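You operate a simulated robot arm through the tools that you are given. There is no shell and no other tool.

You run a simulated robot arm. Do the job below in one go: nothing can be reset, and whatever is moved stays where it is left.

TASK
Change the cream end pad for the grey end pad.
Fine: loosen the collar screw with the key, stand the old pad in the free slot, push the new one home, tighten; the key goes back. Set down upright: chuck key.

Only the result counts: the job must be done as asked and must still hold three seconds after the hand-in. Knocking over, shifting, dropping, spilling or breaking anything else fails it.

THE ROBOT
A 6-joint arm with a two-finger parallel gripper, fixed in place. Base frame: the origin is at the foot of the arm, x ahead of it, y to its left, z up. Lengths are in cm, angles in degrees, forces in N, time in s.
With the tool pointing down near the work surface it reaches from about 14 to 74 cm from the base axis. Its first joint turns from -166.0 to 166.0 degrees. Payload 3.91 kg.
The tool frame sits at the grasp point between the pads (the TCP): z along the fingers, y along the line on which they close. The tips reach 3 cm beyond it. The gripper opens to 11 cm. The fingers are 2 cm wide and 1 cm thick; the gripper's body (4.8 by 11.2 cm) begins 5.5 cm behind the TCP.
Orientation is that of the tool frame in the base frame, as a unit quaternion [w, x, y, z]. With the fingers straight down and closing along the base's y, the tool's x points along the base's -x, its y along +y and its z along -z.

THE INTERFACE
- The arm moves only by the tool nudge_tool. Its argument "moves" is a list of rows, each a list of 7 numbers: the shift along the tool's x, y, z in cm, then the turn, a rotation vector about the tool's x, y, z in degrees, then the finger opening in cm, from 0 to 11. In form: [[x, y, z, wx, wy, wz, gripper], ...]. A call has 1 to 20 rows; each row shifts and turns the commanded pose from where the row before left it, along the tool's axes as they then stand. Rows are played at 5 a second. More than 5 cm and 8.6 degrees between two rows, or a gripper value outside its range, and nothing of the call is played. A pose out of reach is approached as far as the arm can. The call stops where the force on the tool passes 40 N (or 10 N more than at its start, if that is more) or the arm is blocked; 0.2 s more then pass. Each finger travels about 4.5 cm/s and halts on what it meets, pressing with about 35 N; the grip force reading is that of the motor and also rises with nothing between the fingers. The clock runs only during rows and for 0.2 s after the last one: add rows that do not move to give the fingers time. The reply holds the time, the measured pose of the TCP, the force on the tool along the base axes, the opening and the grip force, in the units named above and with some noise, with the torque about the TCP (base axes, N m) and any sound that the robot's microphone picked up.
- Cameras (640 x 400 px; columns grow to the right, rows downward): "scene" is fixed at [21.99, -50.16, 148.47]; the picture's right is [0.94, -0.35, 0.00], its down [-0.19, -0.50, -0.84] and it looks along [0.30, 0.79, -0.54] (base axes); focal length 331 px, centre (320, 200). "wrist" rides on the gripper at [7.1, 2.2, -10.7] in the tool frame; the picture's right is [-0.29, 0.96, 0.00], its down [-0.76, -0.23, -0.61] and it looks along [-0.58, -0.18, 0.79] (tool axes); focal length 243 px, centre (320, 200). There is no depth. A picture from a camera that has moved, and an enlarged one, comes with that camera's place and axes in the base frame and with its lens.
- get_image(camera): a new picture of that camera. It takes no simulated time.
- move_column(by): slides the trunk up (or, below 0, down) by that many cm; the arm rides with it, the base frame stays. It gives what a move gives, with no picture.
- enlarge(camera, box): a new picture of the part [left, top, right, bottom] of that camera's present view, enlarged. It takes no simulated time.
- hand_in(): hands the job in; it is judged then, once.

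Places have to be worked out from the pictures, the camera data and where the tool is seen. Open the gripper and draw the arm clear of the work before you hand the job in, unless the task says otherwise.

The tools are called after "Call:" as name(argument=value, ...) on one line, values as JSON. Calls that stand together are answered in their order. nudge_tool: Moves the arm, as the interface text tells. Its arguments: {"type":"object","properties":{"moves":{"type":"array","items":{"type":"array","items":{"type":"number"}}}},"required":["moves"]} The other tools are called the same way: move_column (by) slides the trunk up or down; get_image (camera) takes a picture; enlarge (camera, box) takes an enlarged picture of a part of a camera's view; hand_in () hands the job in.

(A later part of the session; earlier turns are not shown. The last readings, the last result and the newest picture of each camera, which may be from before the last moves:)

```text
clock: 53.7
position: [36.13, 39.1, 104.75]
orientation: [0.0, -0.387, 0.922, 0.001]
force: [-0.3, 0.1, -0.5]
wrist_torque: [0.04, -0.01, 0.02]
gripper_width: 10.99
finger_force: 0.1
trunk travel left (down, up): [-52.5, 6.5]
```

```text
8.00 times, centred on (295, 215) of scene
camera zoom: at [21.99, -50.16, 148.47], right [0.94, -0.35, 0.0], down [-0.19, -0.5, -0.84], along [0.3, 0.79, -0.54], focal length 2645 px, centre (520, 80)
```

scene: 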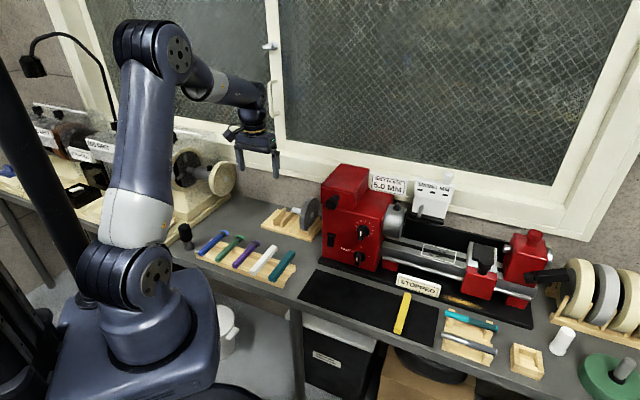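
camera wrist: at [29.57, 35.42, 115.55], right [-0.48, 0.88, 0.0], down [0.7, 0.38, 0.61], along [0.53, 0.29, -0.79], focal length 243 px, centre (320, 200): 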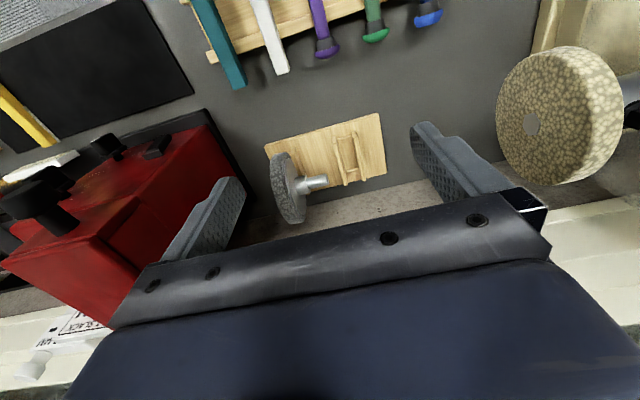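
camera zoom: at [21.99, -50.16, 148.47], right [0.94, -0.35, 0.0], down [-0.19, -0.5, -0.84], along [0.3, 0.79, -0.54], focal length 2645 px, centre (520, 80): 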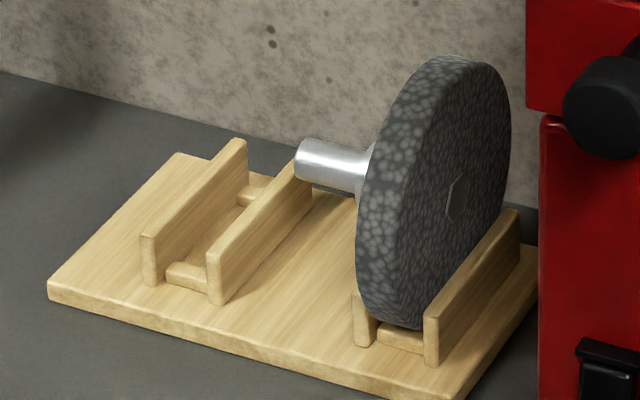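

The rack is aligned exactly at 45° to base; the free slot's centre is about (45.4, 50.1) with plank tops z≈76.4. Now I correct the yaw by 0.45° and move above the cream disc at z≈108, narrowing the opening.

Call:
nudge_tool(moves=[[0, 0, -0.65, 0, 0, 0.45, 11], [-1.35, 4.15, -0.65, 0, 0, 0, 11], [-1.35, 4.15, -0.65, 0, 0, 0, 11], [-1.35, 4.15, -0.65, 0, 0, 0, 8], [-1.35, 4.15, -0.65, 0, 0, 0, 6], [-1.35, 4.15, 0, 0, 0, 0, 4], [0, 0, 0, 0, 0, 0, 4], [0, 0, 0, 0, 0, 0, 4], [0, 0, 0, 0, 0, 0, 4], [0, 0, 0, 0, 0, 0, 4]])

Call:
get_image(camera="wrist")

Call:
enlarge(camera="scene", box=[180, 110, 276, 200])

```text
clock: 55.9
position: [26.3, 58.48, 108.36]
orientation: [0.0, -0.382, 0.924, 0.003]
force: [0.0, 0.0, -0.2]
wrist_torque: [0.01, 0.0, -0.01]
gripper_width: 3.98
finger_force: 0.1
trunk travel left (down, up): [-52.5, 6.5]
```

```text
taken
camera wrist: at [19.8, 54.85, 119.12], right [-0.47, 0.88, 0.0], down [0.7, 0.37, 0.61], along [0.53, 0.29, -0.79], focal length 243 px, centre (320, 200)
```

wrist: 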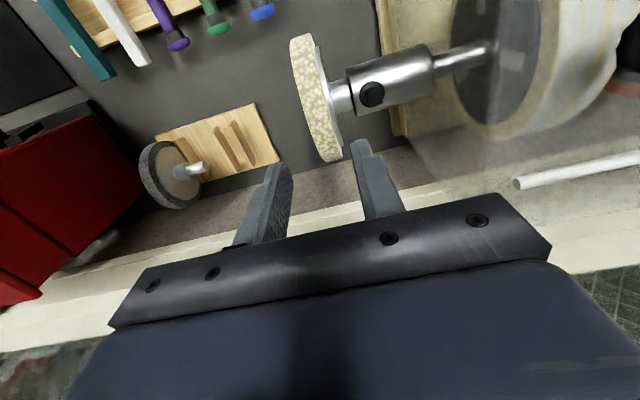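

```text
4.44 times, centred on (228, 155) of scene
camera zoom: at [21.99, -50.16, 148.47], right [0.94, -0.35, 0.0], down [-0.19, -0.5, -0.84], along [0.3, 0.79, -0.54], focal length 1470 px, centre (729, 400)
```

zoom: 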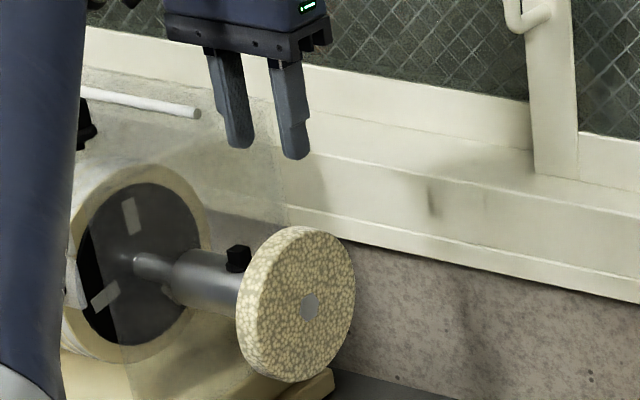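

Call:
enlarge(camera="wrist", box=[272, 30, 400, 170])

Call:
enlarge(camera="wrist", box=[296, 95, 360, 145])

```text
2.86 times, centred on (336, 100) of wrist
camera zoom: at [19.8, 54.85, 119.12], right [-0.47, 0.88, 0.0], down [0.7, 0.37, 0.61], along [0.53, 0.29, -0.79], focal length 693 px, centre (274, 486)
```

zoom: 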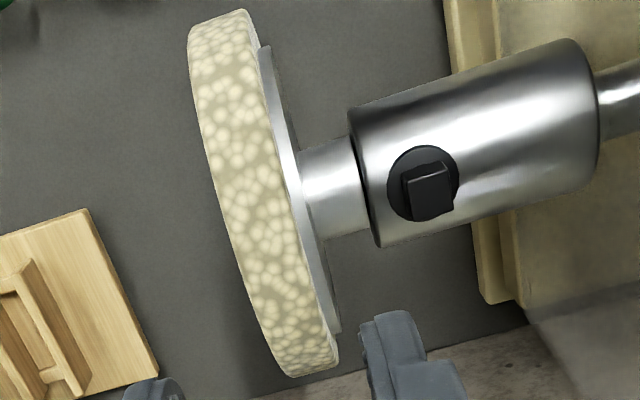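

```text
8.00 times, centred on (328, 120) of wrist
camera zoom: at [19.8, 54.85, 119.12], right [-0.47, 0.88, 0.0], down [0.7, 0.37, 0.61], along [0.53, 0.29, -0.79], focal length 1941 px, centre (256, 840)
```

zoom: 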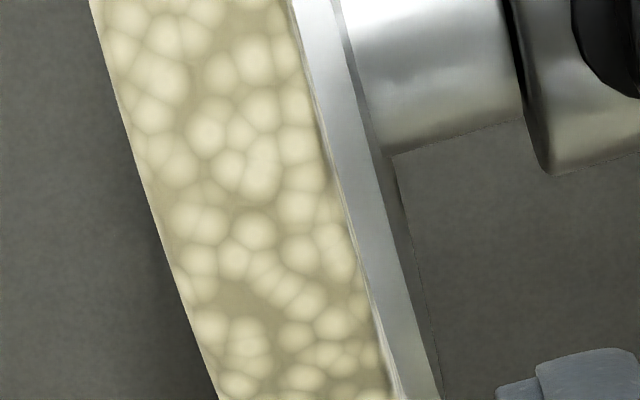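

The wrist and scene views disagree slightly about centring on the disc (0 vs 0.8 cm). I enlarge more to resolve it.

Call:
enlarge(camera="scene", box=[204, 135, 268, 175])

Call:
enlarge(camera="wrist", box=[240, 110, 400, 240])

```text
10.00 times, centred on (236, 155) of scene
camera zoom: at [21.99, -50.16, 148.47], right [0.94, -0.35, 0.0], down [-0.19, -0.5, -0.84], along [0.3, 0.79, -0.54], focal length 3306 px, centre (1160, 650)
```

zoom: 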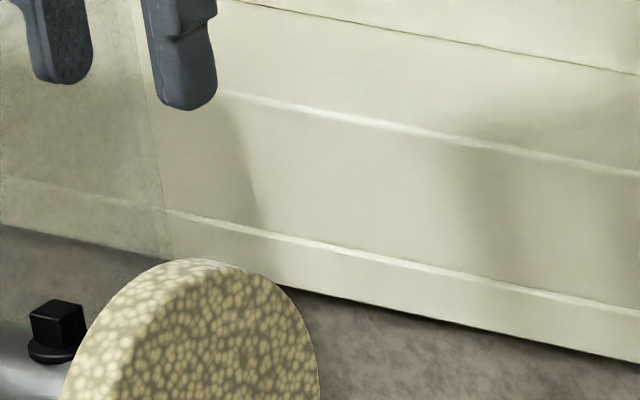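

```text
3.08 times, centred on (320, 175) of wrist
camera zoom: at [19.8, 54.85, 119.12], right [-0.47, 0.88, 0.0], down [0.7, 0.37, 0.61], along [0.53, 0.29, -0.79], focal length 746 px, centre (320, 277)
```

zoom: 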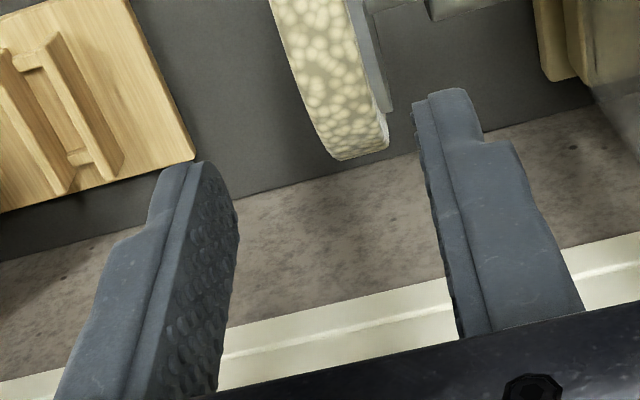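

After re-reading the zoom geometry, both views agree: the disc spans u≈−21.8 to −24.0 and the tool is centred on it within 0.15 cm. I shift 0.1 cm and descend to TCP z≈98.2 (tips at 95.2, above the collar top).

Call:
nudge_tool(moves=[[0, 0.1, 3, 0, 0, 0, 4], [0, 0, 3, 0, 0, 0, 4], [0, 0, 2, 0, 0, 0, 4], [0, 0, 1.3, 0, 0, 0, 4], [0, 0, 0.85, 0, 0, 0, 4], [0, 0, 0, 0, 0, 0, 4], [0, 0, 0, 0, 0, 0, 4]])

Call:
get_image(camera="wrist")

Call:
enlarge(camera="scene", box=[192, 130, 272, 180])

```text
clock: 57.5
position: [26.17, 58.54, 98.14]
orientation: [0.0, -0.384, 0.923, 0.002]
force: [0.2, -0.6, -0.7]
wrist_torque: [0.0, 0.01, 0.01]
gripper_width: 4.02
finger_force: 0.1
trunk travel left (down, up): [-52.5, 6.5]
```

```text
taken
camera wrist: at [19.6, 55.02, 108.93], right [-0.47, 0.88, 0.0], down [0.7, 0.37, 0.61], along [0.53, 0.29, -0.79], focal length 243 px, centre (320, 200)
```

wrist: 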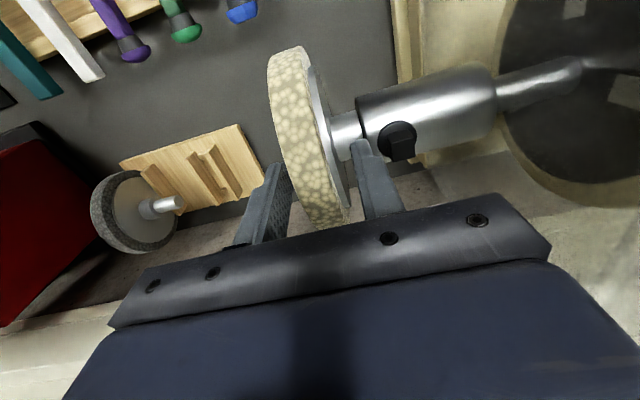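

```text
8.00 times, centred on (232, 155) of scene
camera zoom: at [21.99, -50.16, 148.47], right [0.94, -0.35, 0.0], down [-0.19, -0.5, -0.84], along [0.3, 0.79, -0.54], focal length 2645 px, centre (1024, 560)
```

zoom: 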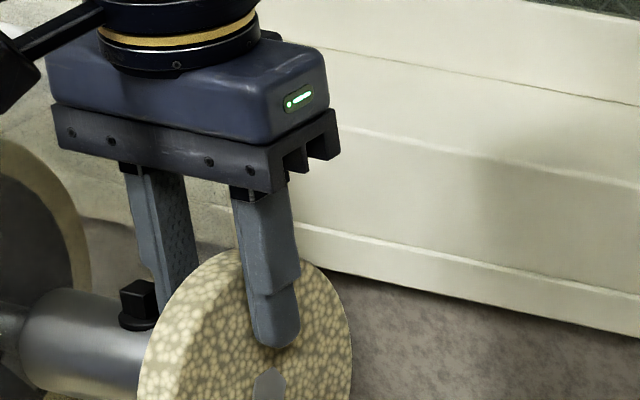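

Fingers straddle the disc cleanly with no contact. I close on it.

Call:
nudge_tool(moves=[[0, 0, 0, 0, 0, 0, 3], [0, 0, 0, 0, 0, 0, 2.5], [0, 0, 0, 0, 0, 0, 1.5], [0, 0, 0, 0, 0, 0, 1.5], [0, 0, 0, 0, 0, 0, 1.5], [0, 0, 0, 0, 0, 0, 1.5]])

Call:
get_image(camera="wrist")

```text
clock: 58.9
position: [26.29, 58.44, 98.24]
orientation: [0.0, -0.383, 0.924, 0.002]
force: [8.7, -10.0, 0.7]
wrist_torque: [-0.39, -0.32, 0.03]
gripper_width: 1.96
finger_force: 35.0
trunk travel left (down, up): [-52.5, 6.5]
```

```text
taken
camera wrist: at [19.75, 54.9, 108.96], right [-0.47, 0.88, 0.0], down [0.7, 0.37, 0.61], along [0.53, 0.29, -0.79], focal length 243 px, centre (320, 200)
```

wrist: 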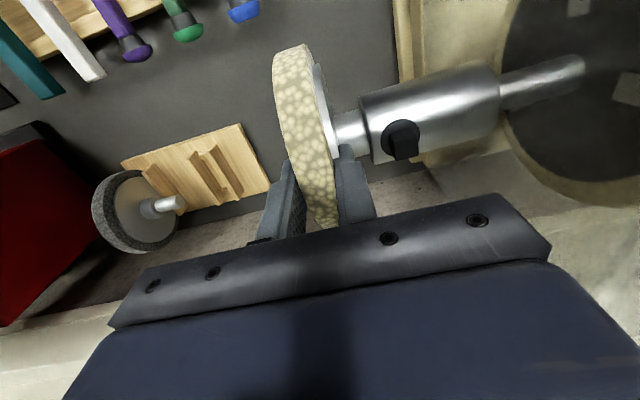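

Gripped (1.96 cm). The +u reaction (13 N) just means the pad is seated against the collar. I now pull gently along +u (tool −y) in small steps and watch the force.

Call:
nudge_tool(moves=[[0, -0.2, 0, 0, 0, 0, 1.2], [0, -0.15, 0, 0, 0, 0, 1.2], [0, -0.15, 0, 0, 0, 0, 1.2], [0, 0, 0, 0, 0, 0, 1.2]])

```text
clock: 59.9
position: [26.51, 58.18, 98.18]
orientation: [0.0, -0.383, 0.924, 0.003]
force: [-2.6, 1.5, 2.8]
wrist_torque: [0.18, 0.28, 0.02]
gripper_width: 1.97
finger_force: 35.4
trunk travel left (down, up): [-52.5, 6.5]
```

Only ~3 N now while moving, so it seems to slide. I pull 1 cm more and check that the pad follows.

Call:
nudge_tool(moves=[[0, -0.25, 0, 0, 0, 0, 1.2], [0, -0.25, 0, 0, 0, 0, 1.2], [0, -0.25, 0, 0, 0, 0, 1.2], [0, -0.25, 0, 0, 0, 0, 1.2], [0, 0, 0, 0, 0, 0, 1.2]])

Call:
get_image(camera="wrist")

Call:
enlarge(camera="scene", box=[192, 140, 272, 190])

```text
clock: 61.1
position: [27.12, 57.4, 98.09]
orientation: [0.0, -0.383, 0.924, 0.003]
force: [-1.5, 1.1, 3.2]
wrist_torque: [0.27, 0.25, 0.01]
gripper_width: 1.97
finger_force: 34.9
trunk travel left (down, up): [-52.5, 6.5]
```

```text
taken
camera wrist: at [20.64, 53.94, 108.91], right [-0.47, 0.88, 0.0], down [0.7, 0.37, 0.61], along [0.53, 0.29, -0.79], focal length 243 px, centre (320, 200)
```

wrist: 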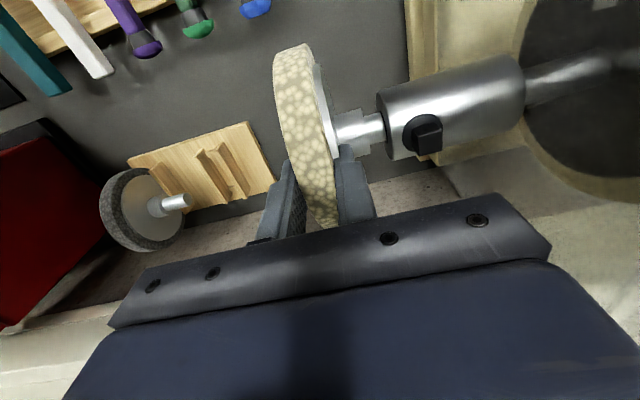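

```text
8.00 times, centred on (232, 165) of scene
camera zoom: at [21.99, -50.16, 148.47], right [0.94, -0.35, 0.0], down [-0.19, -0.5, -0.84], along [0.3, 0.79, -0.54], focal length 2645 px, centre (1024, 480)
```

zoom: 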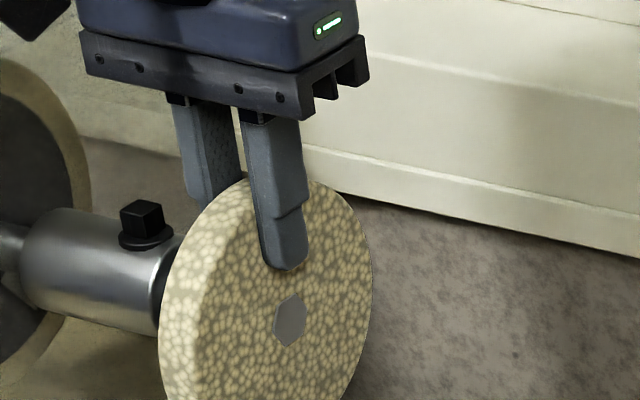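

The pad slides out freely with its shaft visible. I keep pulling until the shaft clears the collar.

Call:
nudge_tool(moves=[[0, -0.4, 0, 0, 0, 0, 1.2], [0, -0.4, 0, 0, 0, 0, 1.2], [0, -0.4, 0, 0, 0, 0, 1.2], [0, -0.4, 0, 0, 0, 0, 1.2], [0, -0.4, 0, 0, 0, 0, 1.2], [0, -0.4, 0, 0, 0, 0, 1.2], [0, -0.4, 0, 0, 0, 0, 1.2], [0, -0.4, 0, 0, 0, 0, 1.2], [0, -0.4, 0, 0, 0, 0, 1.2], [0, -0.4, 0, 0, 0, 0, 1.2], [0, -0.4, 0, 0, 0, 0, 1.2], [0, 0, 0, 0, 0, 0, 1.2]])

Call:
get_image(camera="wrist")

Call:
enlarge(camera="scene", box=[200, 140, 296, 200])

```text
clock: 63.7
position: [30.41, 54.36, 98.09]
orientation: [-0.001, -0.383, 0.924, 0.003]
force: [0.4, 0.2, 0.2]
wrist_torque: [0.03, 0.0, 0.02]
gripper_width: 1.96
finger_force: 35.2
trunk travel left (down, up): [-52.5, 6.5]
```

```text
taken
camera wrist: at [23.77, 50.87, 108.85], right [-0.47, 0.88, 0.0], down [0.7, 0.37, 0.61], along [0.53, 0.29, -0.79], focal length 243 px, centre (320, 200)
```

wrist: 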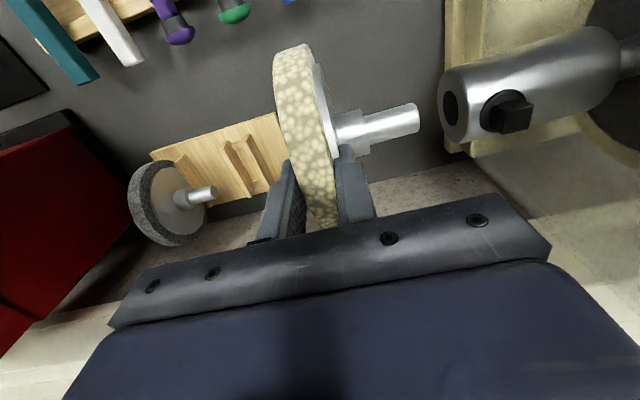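

```text
6.67 times, centred on (248, 170) of scene
camera zoom: at [21.99, -50.16, 148.47], right [0.94, -0.35, 0.0], down [-0.19, -0.5, -0.84], along [0.3, 0.79, -0.54], focal length 2204 px, centre (800, 400)
```

zoom: 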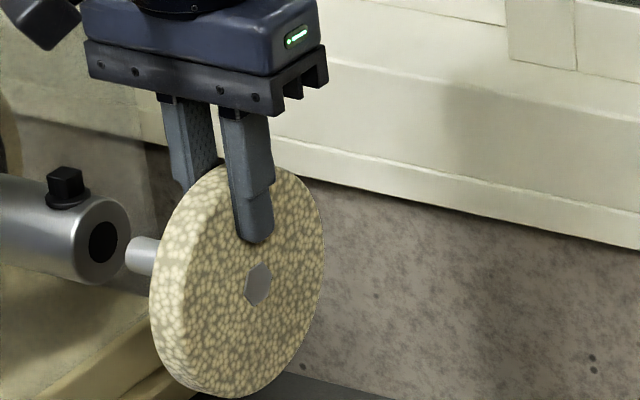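

The pad is fully out and hanging straight. I carry it at this height to above the free slot (u≈−3.35, v≈67.5).

Call:
nudge_tool(moves=[[-1.5, -2.7, 0, 0, 0, 0, 1.2], [-1.5, -2.7, 0, 0, 0, 0, 1.2], [-1.5, -2.7, 0, 0, 0, 0, 1.2], [-1.5, -2.7, 0, 0, 0, 0, 1.2], [-1.56, -2.8, 0, 0, 0, 0, 1.2], [0, 0, 0, 0, 0, 0, 1.2], [0, 0, 0, 0, 0, 0, 1.2]])

Call:
get_image(camera="wrist")

Call:
enlarge(camera="scene", box=[240, 155, 336, 240])

```text
clock: 65.3
position: [45.46, 50.05, 97.91]
orientation: [0.0, -0.383, 0.924, 0.003]
force: [0.4, 0.2, -0.3]
wrist_torque: [0.03, 0.01, 0.01]
gripper_width: 1.98
finger_force: 35.1
trunk travel left (down, up): [-52.5, 6.5]
```

```text
taken
camera wrist: at [38.77, 46.59, 108.81], right [-0.47, 0.88, 0.0], down [0.7, 0.37, 0.61], along [0.53, 0.29, -0.79], focal length 243 px, centre (320, 200)
```

wrist: 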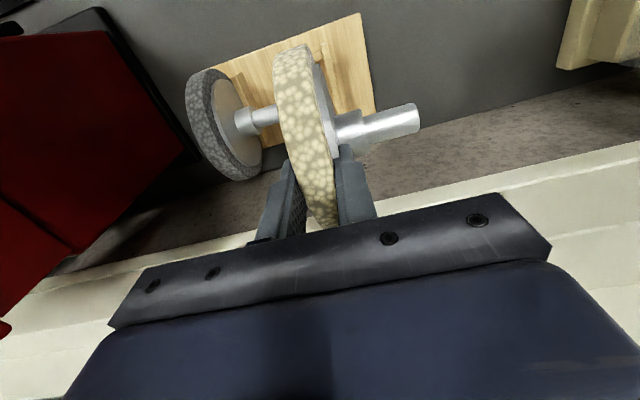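

```text
4.71 times, centred on (288, 198) of scene
camera zoom: at [21.99, -50.16, 148.47], right [0.94, -0.35, 0.0], down [-0.19, -0.5, -0.84], along [0.3, 0.79, -0.54], focal length 1556 px, centre (471, 212)
```

zoom: 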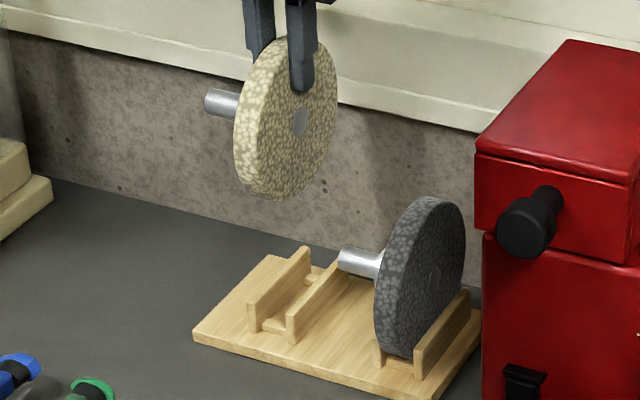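

The disc hangs above the slot. For precise lateral alignment I compare it with how the grey pad sits in its own slot, using higher zoom.

Call:
enlarge(camera="scene", box=[264, 165, 304, 190])

Call:
enlarge(camera="scene", box=[268, 205, 308, 230])

Call:
enlarge(camera="scene", box=[290, 212, 330, 237])

Call:
enlarge(camera="scene", box=[290, 195, 330, 220])

```text
16.00 times, centred on (284, 178) of scene
camera zoom: at [21.99, -50.16, 148.47], right [0.94, -0.35, 0.0], down [-0.19, -0.5, -0.84], along [0.3, 0.79, -0.54], focal length 5290 px, centre (896, 560)
```

zoom: 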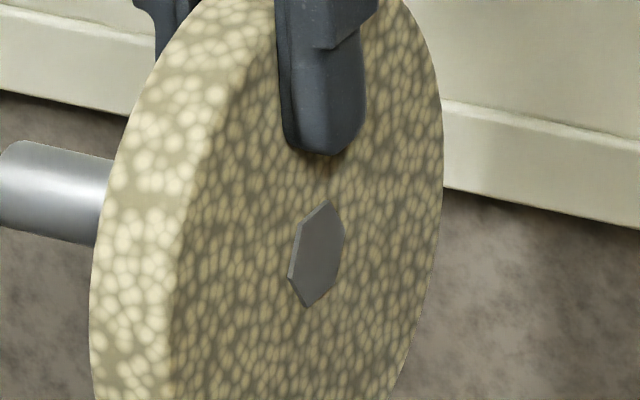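

```text
16.00 times, centred on (288, 218) of scene
camera zoom: at [21.99, -50.16, 148.47], right [0.94, -0.35, 0.0], down [-0.19, -0.5, -0.84], along [0.3, 0.79, -0.54], focal length 5290 px, centre (832, -80)
```

zoom: 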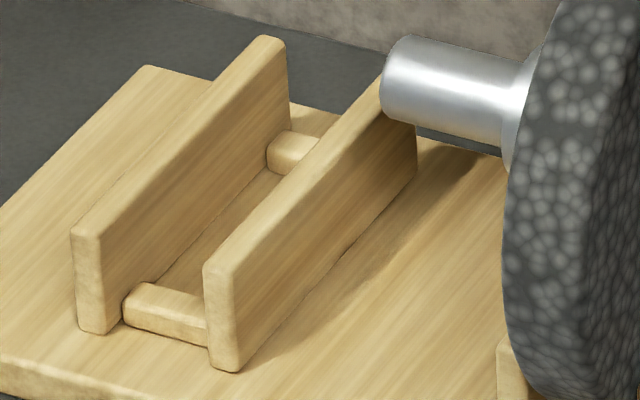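

```text
16.00 times, centred on (310, 224) of scene
camera zoom: at [21.99, -50.16, 148.47], right [0.94, -0.35, 0.0], down [-0.19, -0.5, -0.84], along [0.3, 0.79, -0.54], focal length 5290 px, centre (480, -192)
```

zoom: 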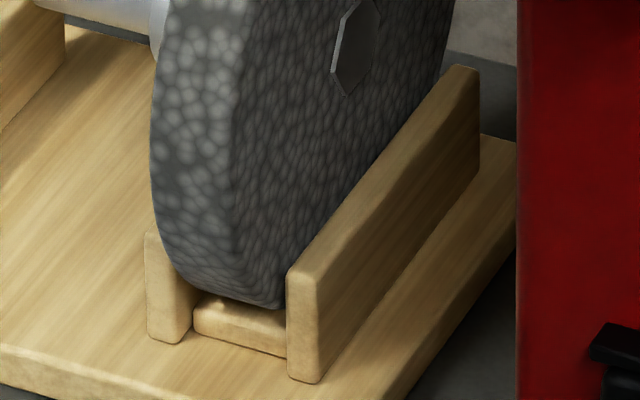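

```text
16.00 times, centred on (310, 208) of scene
camera zoom: at [21.99, -50.16, 148.47], right [0.94, -0.35, 0.0], down [-0.19, -0.5, -0.84], along [0.3, 0.79, -0.54], focal length 5290 px, centre (480, 80)
```

zoom: 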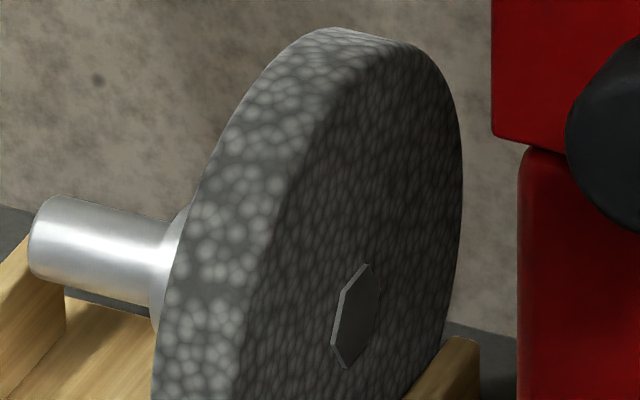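

Measured slot gap is ~2.68 cm versus 1.96 cm disc thickness, and the present position is within ~0.15 cm of centre. I shift +0.1 cm in u and lower the disc to just above the planks.

Call:
nudge_tool(moves=[[0, -0.1, 2, 0, 0, 0, 1.2], [0, 0, 2, 0, 0, 0, 1.2], [0, 0, 2, 0, 0, 0, 1.2], [0, 0, 1, 0, 0, 0, 1.2], [0, 0, 0, 0, 0, 0, 1.2]])

Call:
enlarge(camera="scene", box=[256, 185, 320, 225])

Call:
enlarge(camera="wrist", box=[230, 20, 422, 140])

```text
clock: 66.5
position: [45.21, 50.06, 90.97]
orientation: [0.0, -0.383, 0.924, 0.003]
force: [-0.5, 0.2, -0.5]
wrist_torque: [0.01, 0.0, 0.02]
gripper_width: 1.94
finger_force: 34.7
trunk travel left (down, up): [-52.5, 6.5]
```

```text
10.00 times, centred on (288, 205) of scene
camera zoom: at [21.99, -50.16, 148.47], right [0.94, -0.35, 0.0], down [-0.19, -0.5, -0.84], along [0.3, 0.79, -0.54], focal length 3306 px, centre (640, 150)
```

zoom: 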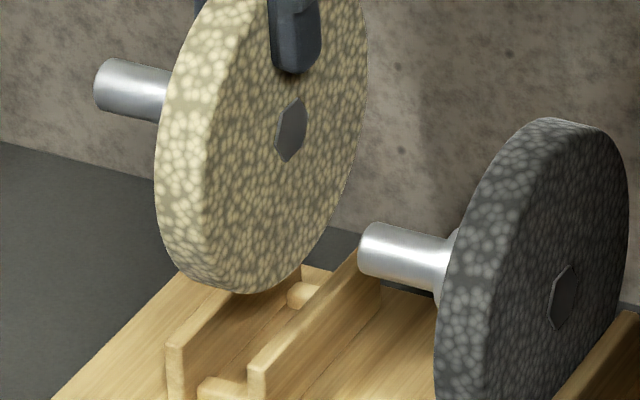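

```text
3.33 times, centred on (326, 80) of wrist
camera zoom: at [38.82, 46.49, 101.77], right [-0.47, 0.88, 0.0], down [0.7, 0.37, 0.61], along [0.53, 0.29, -0.79], focal length 809 px, centre (300, 600)
```

zoom: 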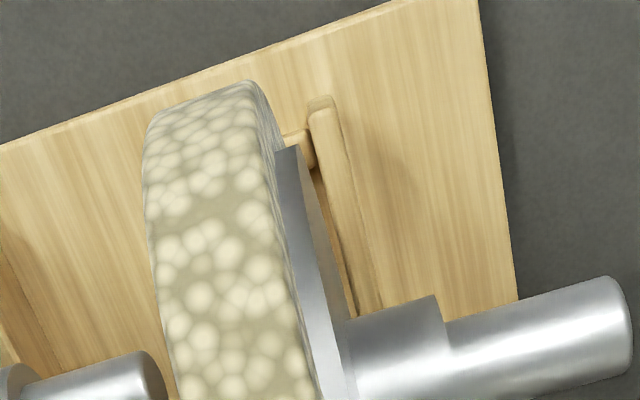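

Alignment is within about 0.1 cm of the slot centre. I continue lowering slowly into the slot while watching for contact.

Call:
nudge_tool(moves=[[0, 0, 0.5, 0, 0, 0, 1.2], [0, 0, 0.5, 0, 0, 0, 1.2], [0, 0, 0.5, 0, 0, 0, 1.2], [0, 0, 0.5, 0, 0, 0, 1.2], [0, 0, 0.4, 0, 0, 0, 1.2], [0, 0, 0, 0, 0, 0, 1.2]])

Call:
enlarge(camera="scene", box=[256, 190, 320, 230])

Call:
enlarge(camera="wrist", box=[230, 20, 422, 140])

```text
clock: 67.9
position: [45.36, 50.17, 88.54]
orientation: [0.0, -0.383, 0.924, 0.002]
force: [-0.7, -0.8, -0.2]
wrist_torque: [-0.02, 0.0, -0.01]
gripper_width: 1.98
finger_force: 34.8
trunk travel left (down, up): [-52.5, 6.5]
```

```text
10.00 times, centred on (288, 210) of scene
camera zoom: at [21.99, -50.16, 148.47], right [0.94, -0.35, 0.0], down [-0.19, -0.5, -0.84], along [0.3, 0.79, -0.54], focal length 3306 px, centre (640, 100)
```

zoom: 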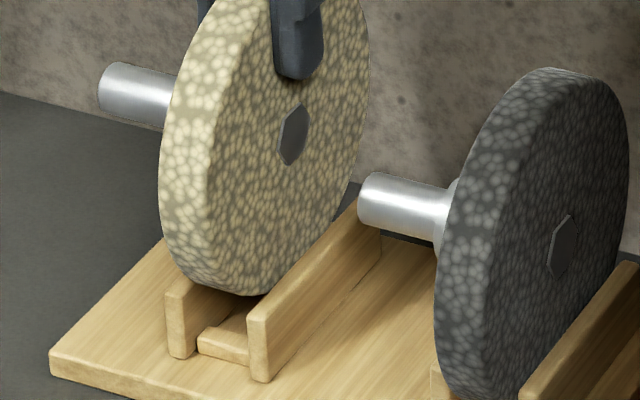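

```text
3.33 times, centred on (326, 80) of wrist
camera zoom: at [38.79, 46.59, 99.38], right [-0.47, 0.88, 0.0], down [0.7, 0.37, 0.61], along [0.53, 0.29, -0.79], focal length 809 px, centre (300, 600)
```

zoom: 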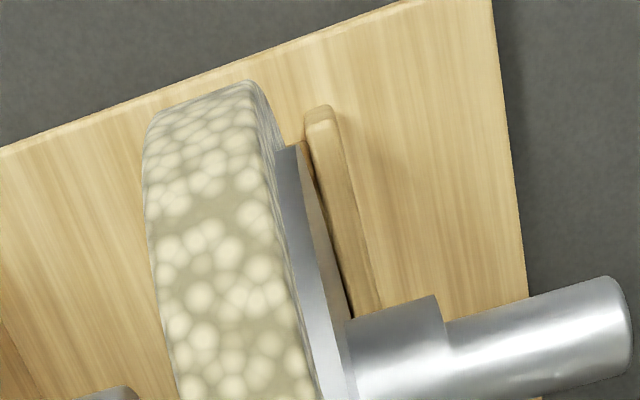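

It's entering the slot without contact. I continue to lower in 0.3 cm steps until it rests.

Call:
nudge_tool(moves=[[0, 0, 0.3, 0, 0, 0, 1.2], [0, 0, 0.3, 0, 0, 0, 1.2], [0, 0, 0.3, 0, 0, 0, 1.2], [0, 0, 0.3, 0, 0, 0, 1.2], [0, 0, 0, 0, 0, 0, 1.2]])

Call:
enlarge(camera="scene", box=[256, 195, 320, 235])

```text
clock: 69.1
position: [45.46, 50.14, 87.51]
orientation: [0.0, -0.383, 0.924, 0.002]
force: [0.3, 0.0, -0.5]
wrist_torque: [0.01, 0.01, -0.04]
gripper_width: 1.93
finger_force: 35.2
trunk travel left (down, up): [-52.5, 6.5]
```

```text
10.00 times, centred on (288, 215) of scene
camera zoom: at [21.99, -50.16, 148.47], right [0.94, -0.35, 0.0], down [-0.19, -0.5, -0.84], along [0.3, 0.79, -0.54], focal length 3306 px, centre (640, 50)
```

zoom: 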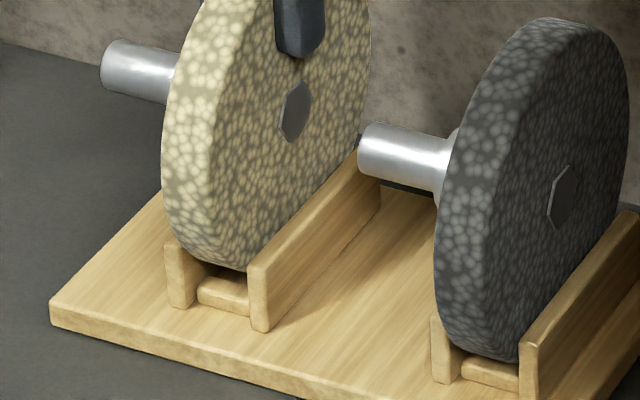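

Very close to how the grey pad sits; about 0.4–0.5 cm left to go. I lower in 0.15 cm steps to contact.

Call:
nudge_tool(moves=[[0, 0, 0.15, 0, 0, 0, 1.2], [0, 0, 0.15, 0, 0, 0, 1.2], [0, 0, 0.1, 0, 0, 0, 1.2], [0, 0, 0, 0, 0, 0, 1.2]])

```text
clock: 70.1
position: [45.31, 50.06, 87.05]
orientation: [0.0, -0.383, 0.924, 0.003]
force: [0.3, -0.5, -0.2]
wrist_torque: [-0.02, 0.04, 0.01]
gripper_width: 1.97
finger_force: 35.2
trunk travel left (down, up): [-52.5, 6.5]
```

Call:
nudge_tool(moves=[[0, 0, 0.1, 0, 0, 0, 1.2], [0, 0, 0.1, 0, 0, 0, 1.2], [0, 0, 0.1, 0, 0, 0, 1.2], [0, 0, 0, 0, 0, 0, 1.2]])

Call:
enlarge(camera="scene", box=[256, 195, 320, 235])

```text
clock: 71.1
position: [45.32, 50.1, 86.67]
orientation: [0.0, -0.383, 0.924, 0.002]
force: [-0.1, -1.0, 0.9]
wrist_torque: [-0.04, -0.05, -0.03]
gripper_width: 1.95
finger_force: 35.1
trunk travel left (down, up): [-52.5, 6.5]
```

```text
10.00 times, centred on (288, 215) of scene
camera zoom: at [21.99, -50.16, 148.47], right [0.94, -0.35, 0.0], down [-0.19, -0.5, -0.84], along [0.3, 0.79, -0.54], focal length 3306 px, centre (640, 50)
```

zoom: 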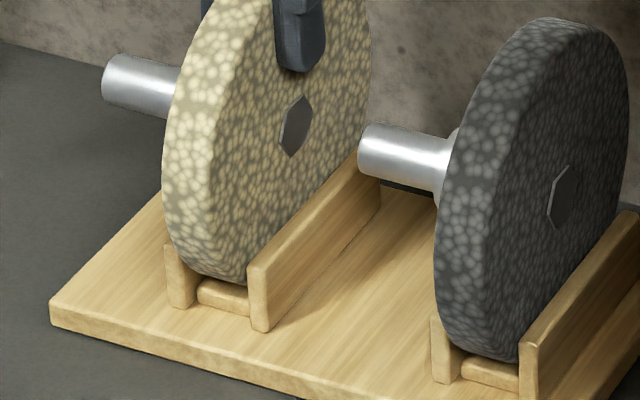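

Still roughly 0.5 cm to go compared with the grey pad's seating, with no significant force. I continue in 0.1 cm steps.

Call:
nudge_tool(moves=[[0, 0, 0.1, 0, 0, 0, 1.2], [0, 0, 0.1, 0, 0, 0, 1.2], [0, 0, 0, 0, 0, 0, 1.2]])

```text
clock: 71.9
position: [45.22, 50.15, 86.7]
orientation: [0.002, -0.382, 0.924, 0.004]
force: [-2.5, -1.6, 14.2]
wrist_torque: [0.12, -0.13, -0.02]
gripper_width: 1.96
finger_force: 35.1
trunk travel left (down, up): [-52.5, 6.5]
```

Contact (14 N, with a component toward −v), suggesting the disc touches the rear rod first. I look closely to judge the v offset.

Call:
enlarge(camera="scene", box=[268, 205, 308, 230])

Call:
get_image(camera="wrist")

Call:
enlarge(camera="wrist", box=[150, 20, 374, 160])

```text
16.00 times, centred on (288, 218) of scene
camera zoom: at [21.99, -50.16, 148.47], right [0.94, -0.35, 0.0], down [-0.19, -0.5, -0.84], along [0.3, 0.79, -0.54], focal length 5290 px, centre (832, -80)
```

zoom: 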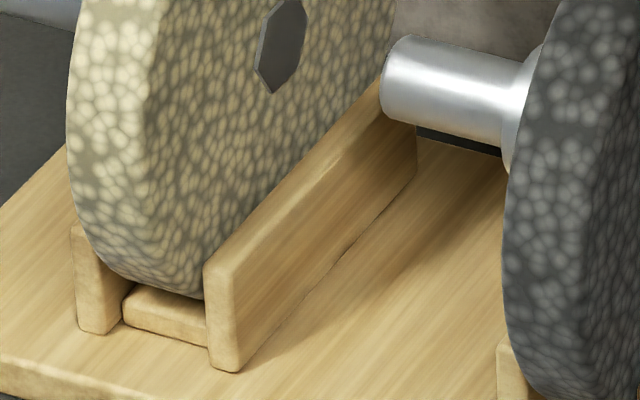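

```text
taken
camera wrist: at [38.72, 46.55, 97.5], right [-0.47, 0.88, 0.01], down [0.7, 0.37, 0.61], along [0.54, 0.29, -0.79], focal length 243 px, centre (320, 200)
```

wrist: 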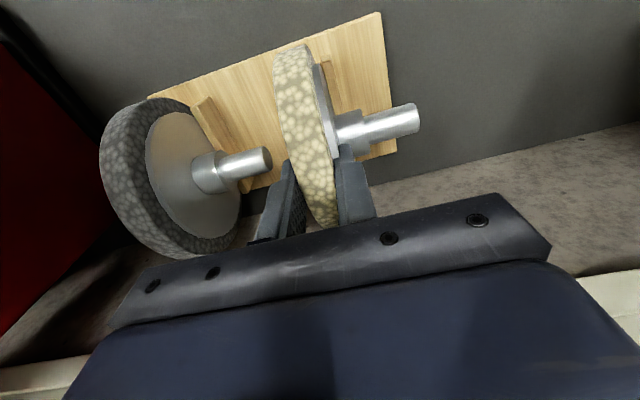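

```text
2.86 times, centred on (262, 90) of wrist
camera zoom: at [38.72, 46.55, 97.5], right [-0.47, 0.88, 0.01], down [0.7, 0.37, 0.61], along [0.54, 0.29, -0.79], focal length 693 px, centre (486, 514)
```

zoom: 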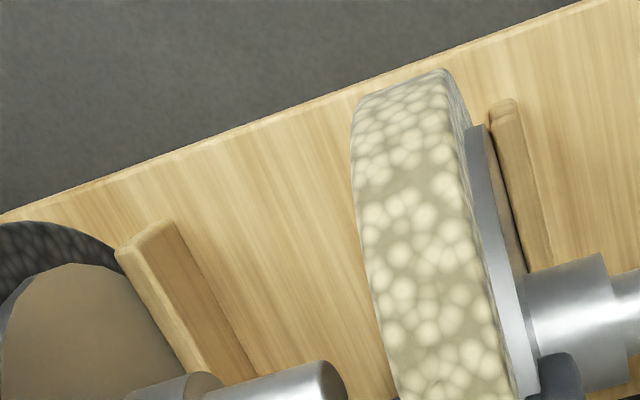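

The cream disc now sits at the same depth in its slot as the grey one (centre z≈80.9), so it is seated. I ease the press, nudge 0.1 cm toward −v, then open.

Call:
nudge_tool(moves=[[0.1, 0, -0.1, 0, 0, 0, 1.2], [0, 0, 0, 0, 0, 0, 1.2], [0, 0, 0, 0, 0, 0, 1.2]])

```text
clock: 72.7
position: [45.3, 50.1, 86.74]
orientation: [0.001, -0.383, 0.924, 0.003]
force: [2.4, 3.8, 10.8]
wrist_torque: [0.44, -0.36, -0.01]
gripper_width: 1.97
finger_force: 35.1
trunk travel left (down, up): [-52.5, 6.5]
```

The side force flipped sign, so the disc is cradled between both rods. I split the difference and open the fingers.

Call:
nudge_tool(moves=[[-0.06, 0, -0.06, 0, 0, 0, 1.2], [0, 0, 0, 0, 0, 0, 1.2], [0, 0, 0, 0, 0, 0, 2.1], [0, 0, 0, 0, 0, 0, 2.4], [0, 0, 0, 0, 0, 0, 3], [0, 0, 0, 0, 0, 0, 4], [0, 0, 0, 0, 0, 0, 4], [0, 0, 0, 0, 0, 0, 4]])

Call:
enlarge(camera="scene", box=[248, 165, 344, 235])

Call:
get_image(camera="wrist")

```text
clock: 74.5
position: [45.24, 50.06, 86.73]
orientation: [0.0, -0.382, 0.924, 0.002]
force: [0.4, 0.0, 0.0]
wrist_torque: [0.0, 0.01, 0.02]
gripper_width: 3.97
finger_force: 0.0
trunk travel left (down, up): [-52.5, 6.5]
```

```text
5.71 times, centred on (296, 200) of scene
camera zoom: at [21.99, -50.16, 148.47], right [0.94, -0.35, 0.0], down [-0.19, -0.5, -0.84], along [0.3, 0.79, -0.54], focal length 1889 px, centre (457, 200)
```

zoom: 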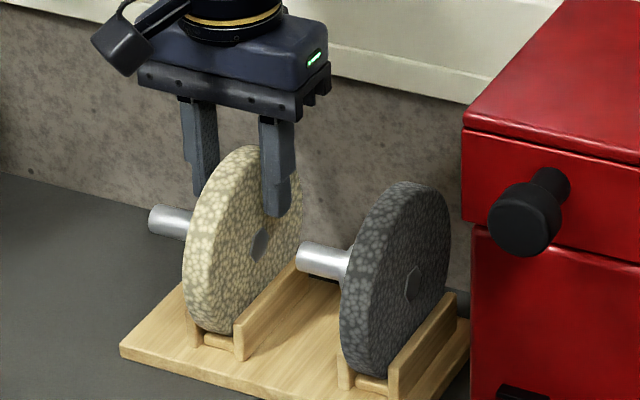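

```text
taken
camera wrist: at [38.75, 46.56, 97.48], right [-0.47, 0.88, 0.0], down [0.7, 0.37, 0.61], along [0.53, 0.29, -0.79], focal length 243 px, centre (320, 200)
```

wrist: 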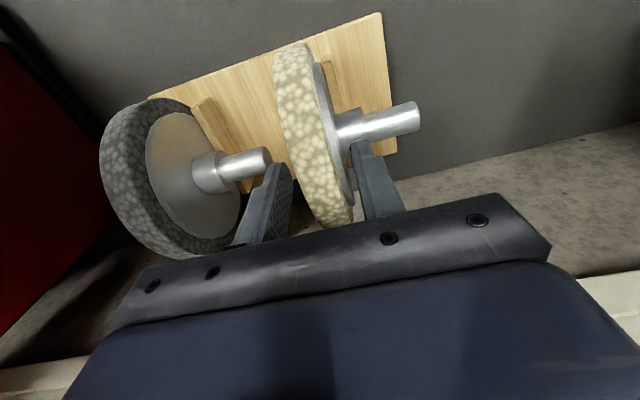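

The cream pad stands in the free slot. I rise straight up off it and then measure the grey pad's exact position relative to it.

Call:
nudge_tool(moves=[[0, 0, -1, 0, 0, 0, 4], [0, 0, -2, 0, 0, 0, 4], [0, 0, -3, 0, 0, 0, 4], [0, 0, -4, 0, 0, 0, 4], [0, 0, -2, 0, 0, 0, 4], [0, 0, 0, 0, 0, 0, 4]])

Call:
enlarge(camera="scene", box=[268, 190, 332, 230])

Call:
get_image(camera="wrist")

```text
clock: 75.9
position: [45.28, 50.04, 98.7]
orientation: [0.0, -0.382, 0.924, 0.003]
force: [-1.0, 0.7, -0.1]
wrist_torque: [-0.02, 0.02, 0.0]
gripper_width: 4.0
finger_force: 0.0
trunk travel left (down, up): [-52.5, 6.5]
```

```text
10.00 times, centred on (300, 210) of scene
camera zoom: at [21.99, -50.16, 148.47], right [0.94, -0.35, 0.0], down [-0.19, -0.5, -0.84], along [0.3, 0.79, -0.54], focal length 3306 px, centre (520, 100)
```

zoom: 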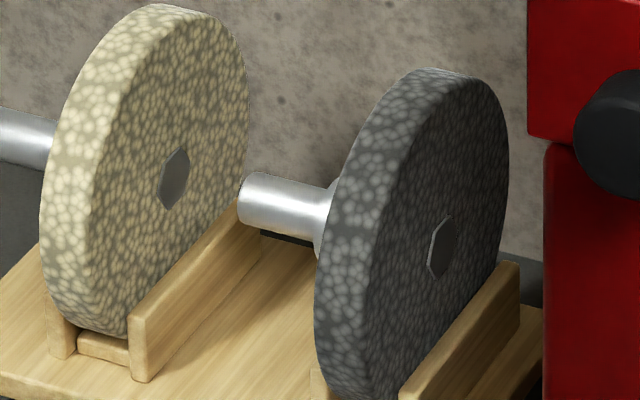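

```text
taken
camera wrist: at [38.85, 46.49, 109.47], right [-0.47, 0.88, 0.0], down [0.7, 0.37, 0.61], along [0.53, 0.29, -0.79], focal length 243 px, centre (320, 200)
```

wrist: 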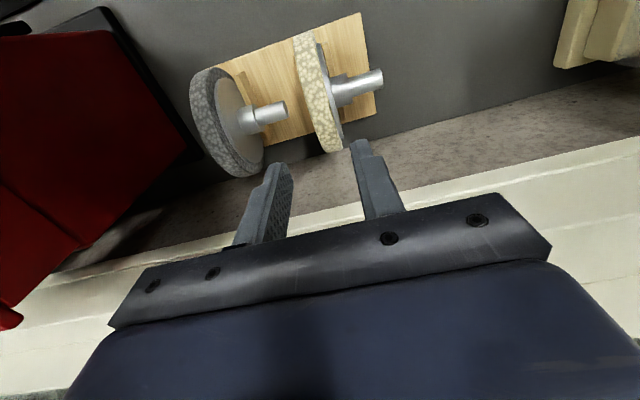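

The grey pad's mid-plane is about 10.9 cm further along u: (≈52.98, 42.40). The red headstock is close on that side, so I check clearance for the gripper first.

Call:
enlarge(camera="wrist", box=[40, 0, 300, 200])

Call:
enlarge(camera="scene", box=[290, 150, 370, 250])

```text
2.00 times, centred on (170, 100) of wrist
camera zoom: at [38.85, 46.49, 109.47], right [-0.47, 0.88, 0.0], down [0.7, 0.37, 0.61], along [0.53, 0.29, -0.79], focal length 485 px, centre (620, 400)
```

zoom: 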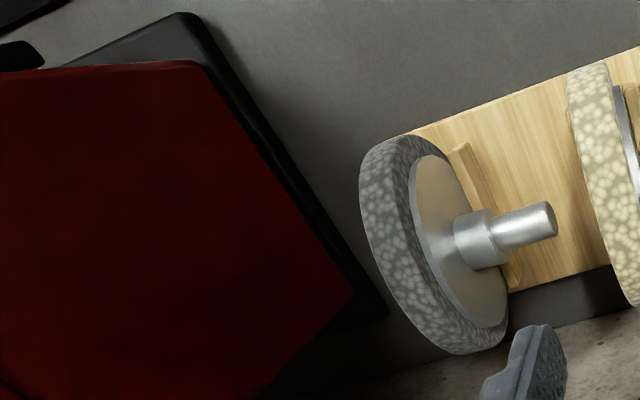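

```text
4.00 times, centred on (330, 200) of scene
camera zoom: at [21.99, -50.16, 148.47], right [0.94, -0.35, 0.0], down [-0.19, -0.5, -0.84], along [0.3, 0.79, -0.54], focal length 1322 px, centre (280, 200)
```

zoom: 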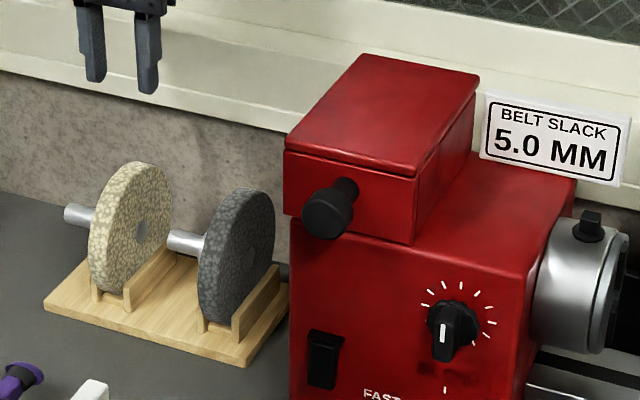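

The red box's near face is at u≈17.8, leaving over 4 cm clearance. I shift 10.9 cm along +u (tool −y) above the grey pad and check centring.

Call:
nudge_tool(moves=[[0, -3.6, 0, 0, 0, 0, 4], [0, -3.6, 0, 0, 0, 0, 4], [0, -3.7, 0, 0, 0, 0, 4], [0, 0, 0, 0, 0, 0, 4], [0, 0, 0, 0, 0, 0, 4]])

Call:
get_image(camera="wrist")

Call:
enlarge(camera="wrist", box=[256, 20, 384, 100])

Call:
enlarge(camera="scene", box=[264, 160, 360, 230])

```text
clock: 77.1
position: [53.09, 42.3, 98.73]
orientation: [0.0, -0.382, 0.924, 0.002]
force: [-1.0, 0.1, -0.6]
wrist_torque: [0.04, -0.03, -0.01]
gripper_width: 4.0
finger_force: 0.0
trunk travel left (down, up): [-52.5, 6.5]
```

```text
taken
camera wrist: at [46.47, 38.76, 109.45], right [-0.47, 0.88, 0.0], down [0.7, 0.37, 0.61], along [0.53, 0.29, -0.79], focal length 243 px, centre (320, 200)
```

wrist: 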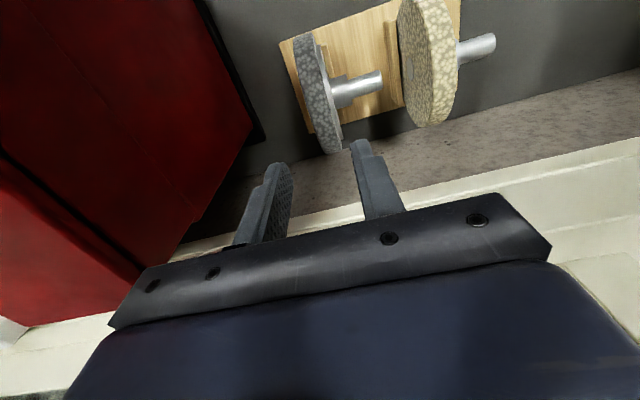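

```text
5.00 times, centred on (320, 60) of wrist
camera zoom: at [46.47, 38.76, 109.45], right [-0.47, 0.88, 0.0], down [0.7, 0.37, 0.61], along [0.53, 0.29, -0.79], focal length 1213 px, centre (320, 900)
```

zoom: 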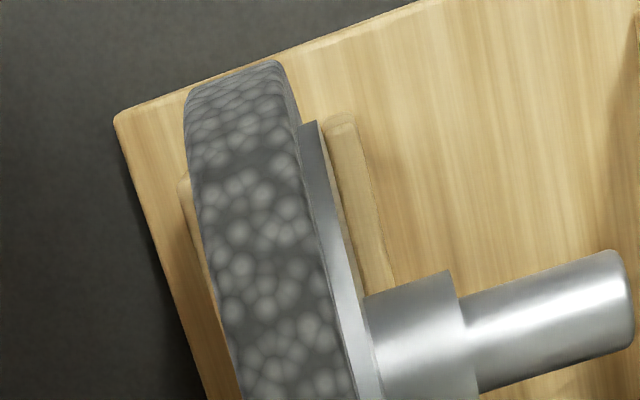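

```text
5.71 times, centred on (312, 195) of scene
camera zoom: at [21.99, -50.16, 148.47], right [0.94, -0.35, 0.0], down [-0.19, -0.5, -0.84], along [0.3, 0.79, -0.54], focal length 1889 px, centre (366, 229)
```

zoom: 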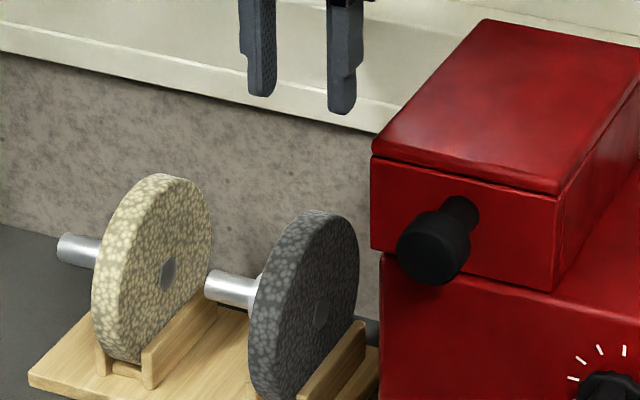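

The grey pad appears in the same place in the wrist view as the cream one did, so centring matches. I descend 11.95 cm to the same relative height.

Call:
nudge_tool(moves=[[0, 0, 3, 0, 0, 0, 4], [0, 0, 3, 0, 0, 0, 4], [0, 0, 3, 0, 0, 0, 4], [0, 0, 1.95, 0, 0, 0, 4], [0, 0, 1, 0, 0, 0, 4], [0, 0, 0, 0, 0, 0, 4], [0, 0, 0, 0, 0, 0, 4]])

Call:
get_image(camera="wrist")

Call:
enlarge(camera="scene", box=[264, 165, 360, 235])

```text
clock: 78.7
position: [53.04, 42.35, 86.64]
orientation: [0.0, -0.383, 0.924, 0.002]
force: [0.7, 0.7, -0.1]
wrist_torque: [0.01, 0.05, 0.01]
gripper_width: 3.99
finger_force: 0.1
trunk travel left (down, up): [-52.5, 6.5]
```

```text
taken
camera wrist: at [46.5, 38.86, 97.42], right [-0.47, 0.88, 0.0], down [0.7, 0.37, 0.61], along [0.53, 0.29, -0.79], focal length 243 px, centre (320, 200)
```

wrist: 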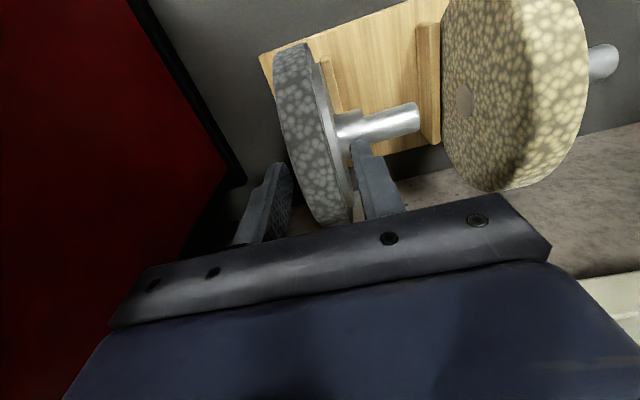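

```text
5.71 times, centred on (312, 200) of scene
camera zoom: at [21.99, -50.16, 148.47], right [0.94, -0.35, 0.0], down [-0.19, -0.5, -0.84], along [0.3, 0.79, -0.54], focal length 1889 px, centre (366, 200)
```

zoom: 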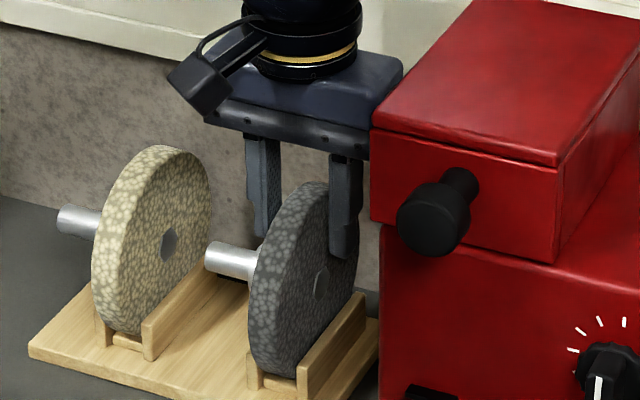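

Fingers straddle the grey disc, no contact. I close on it.

Call:
nudge_tool(moves=[[0, 0, 0, 0, 0, 0, 3], [0, 0, 0, 0, 0, 0, 2.4], [0, 0, 0, 0, 0, 0, 2], [0, 0, 0, 0, 0, 0, 1.2], [0, 0, 0, 0, 0, 0, 1.2], [0, 0, 0, 0, 0, 0, 1.2]])

Call:
get_image(camera="wrist")

```text
clock: 80.1
position: [53.01, 42.43, 86.67]
orientation: [0.0, -0.382, 0.924, 0.003]
force: [0.4, -0.2, 0.6]
wrist_torque: [-0.02, -0.06, 0.01]
gripper_width: 1.97
finger_force: 35.1
trunk travel left (down, up): [-52.5, 6.5]
```

```text
taken
camera wrist: at [46.5, 38.86, 97.43], right [-0.47, 0.88, 0.0], down [0.7, 0.37, 0.61], along [0.53, 0.29, -0.79], focal length 243 px, centre (320, 200)
```

wrist: 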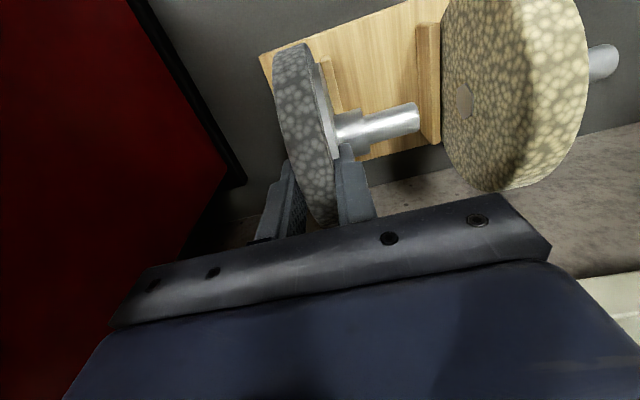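

Gripped evenly at 1.97 cm with no side load. I lift the grey pad straight out of its slot by 15 cm.

Call:
nudge_tool(moves=[[0, 0, -0.5, 0, 0, 0, 1.2], [0, 0, -1, 0, 0, 0, 1.2], [0, 0, -1.5, 0, 0, 0, 1.2], [0, 0, -3, 0, 0, 0, 1.2], [0, 0, -3, 0, 0, 0, 1.2], [0, 0, -3, 0, 0, 0, 1.2], [0, 0, -3, 0, 0, 0, 1.2], [0, 0, 0, 0, 0, 0, 1.2]])

Call:
enlarge(camera="scene", box=[256, 150, 352, 235])

```text
clock: 81.9
position: [53.07, 42.4, 101.83]
orientation: [-0.001, -0.382, 0.924, 0.002]
force: [-0.4, -0.4, -1.3]
wrist_torque: [0.02, -0.02, -0.01]
gripper_width: 1.97
finger_force: 35.1
trunk travel left (down, up): [-52.5, 6.5]
```

```text
4.71 times, centred on (304, 192) of scene
camera zoom: at [21.99, -50.16, 148.47], right [0.94, -0.35, 0.0], down [-0.19, -0.5, -0.84], along [0.3, 0.79, -0.54], focal length 1556 px, centre (395, 235)
```

zoom: 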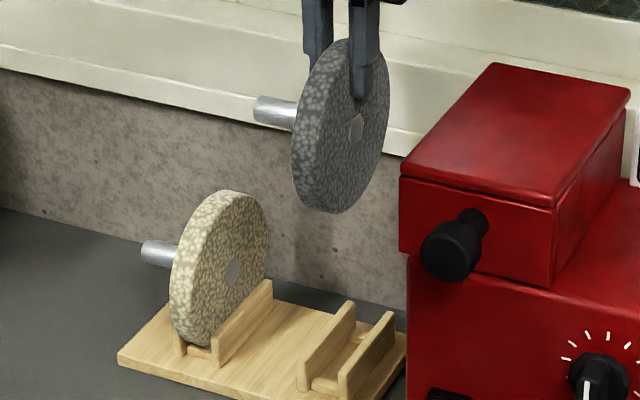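

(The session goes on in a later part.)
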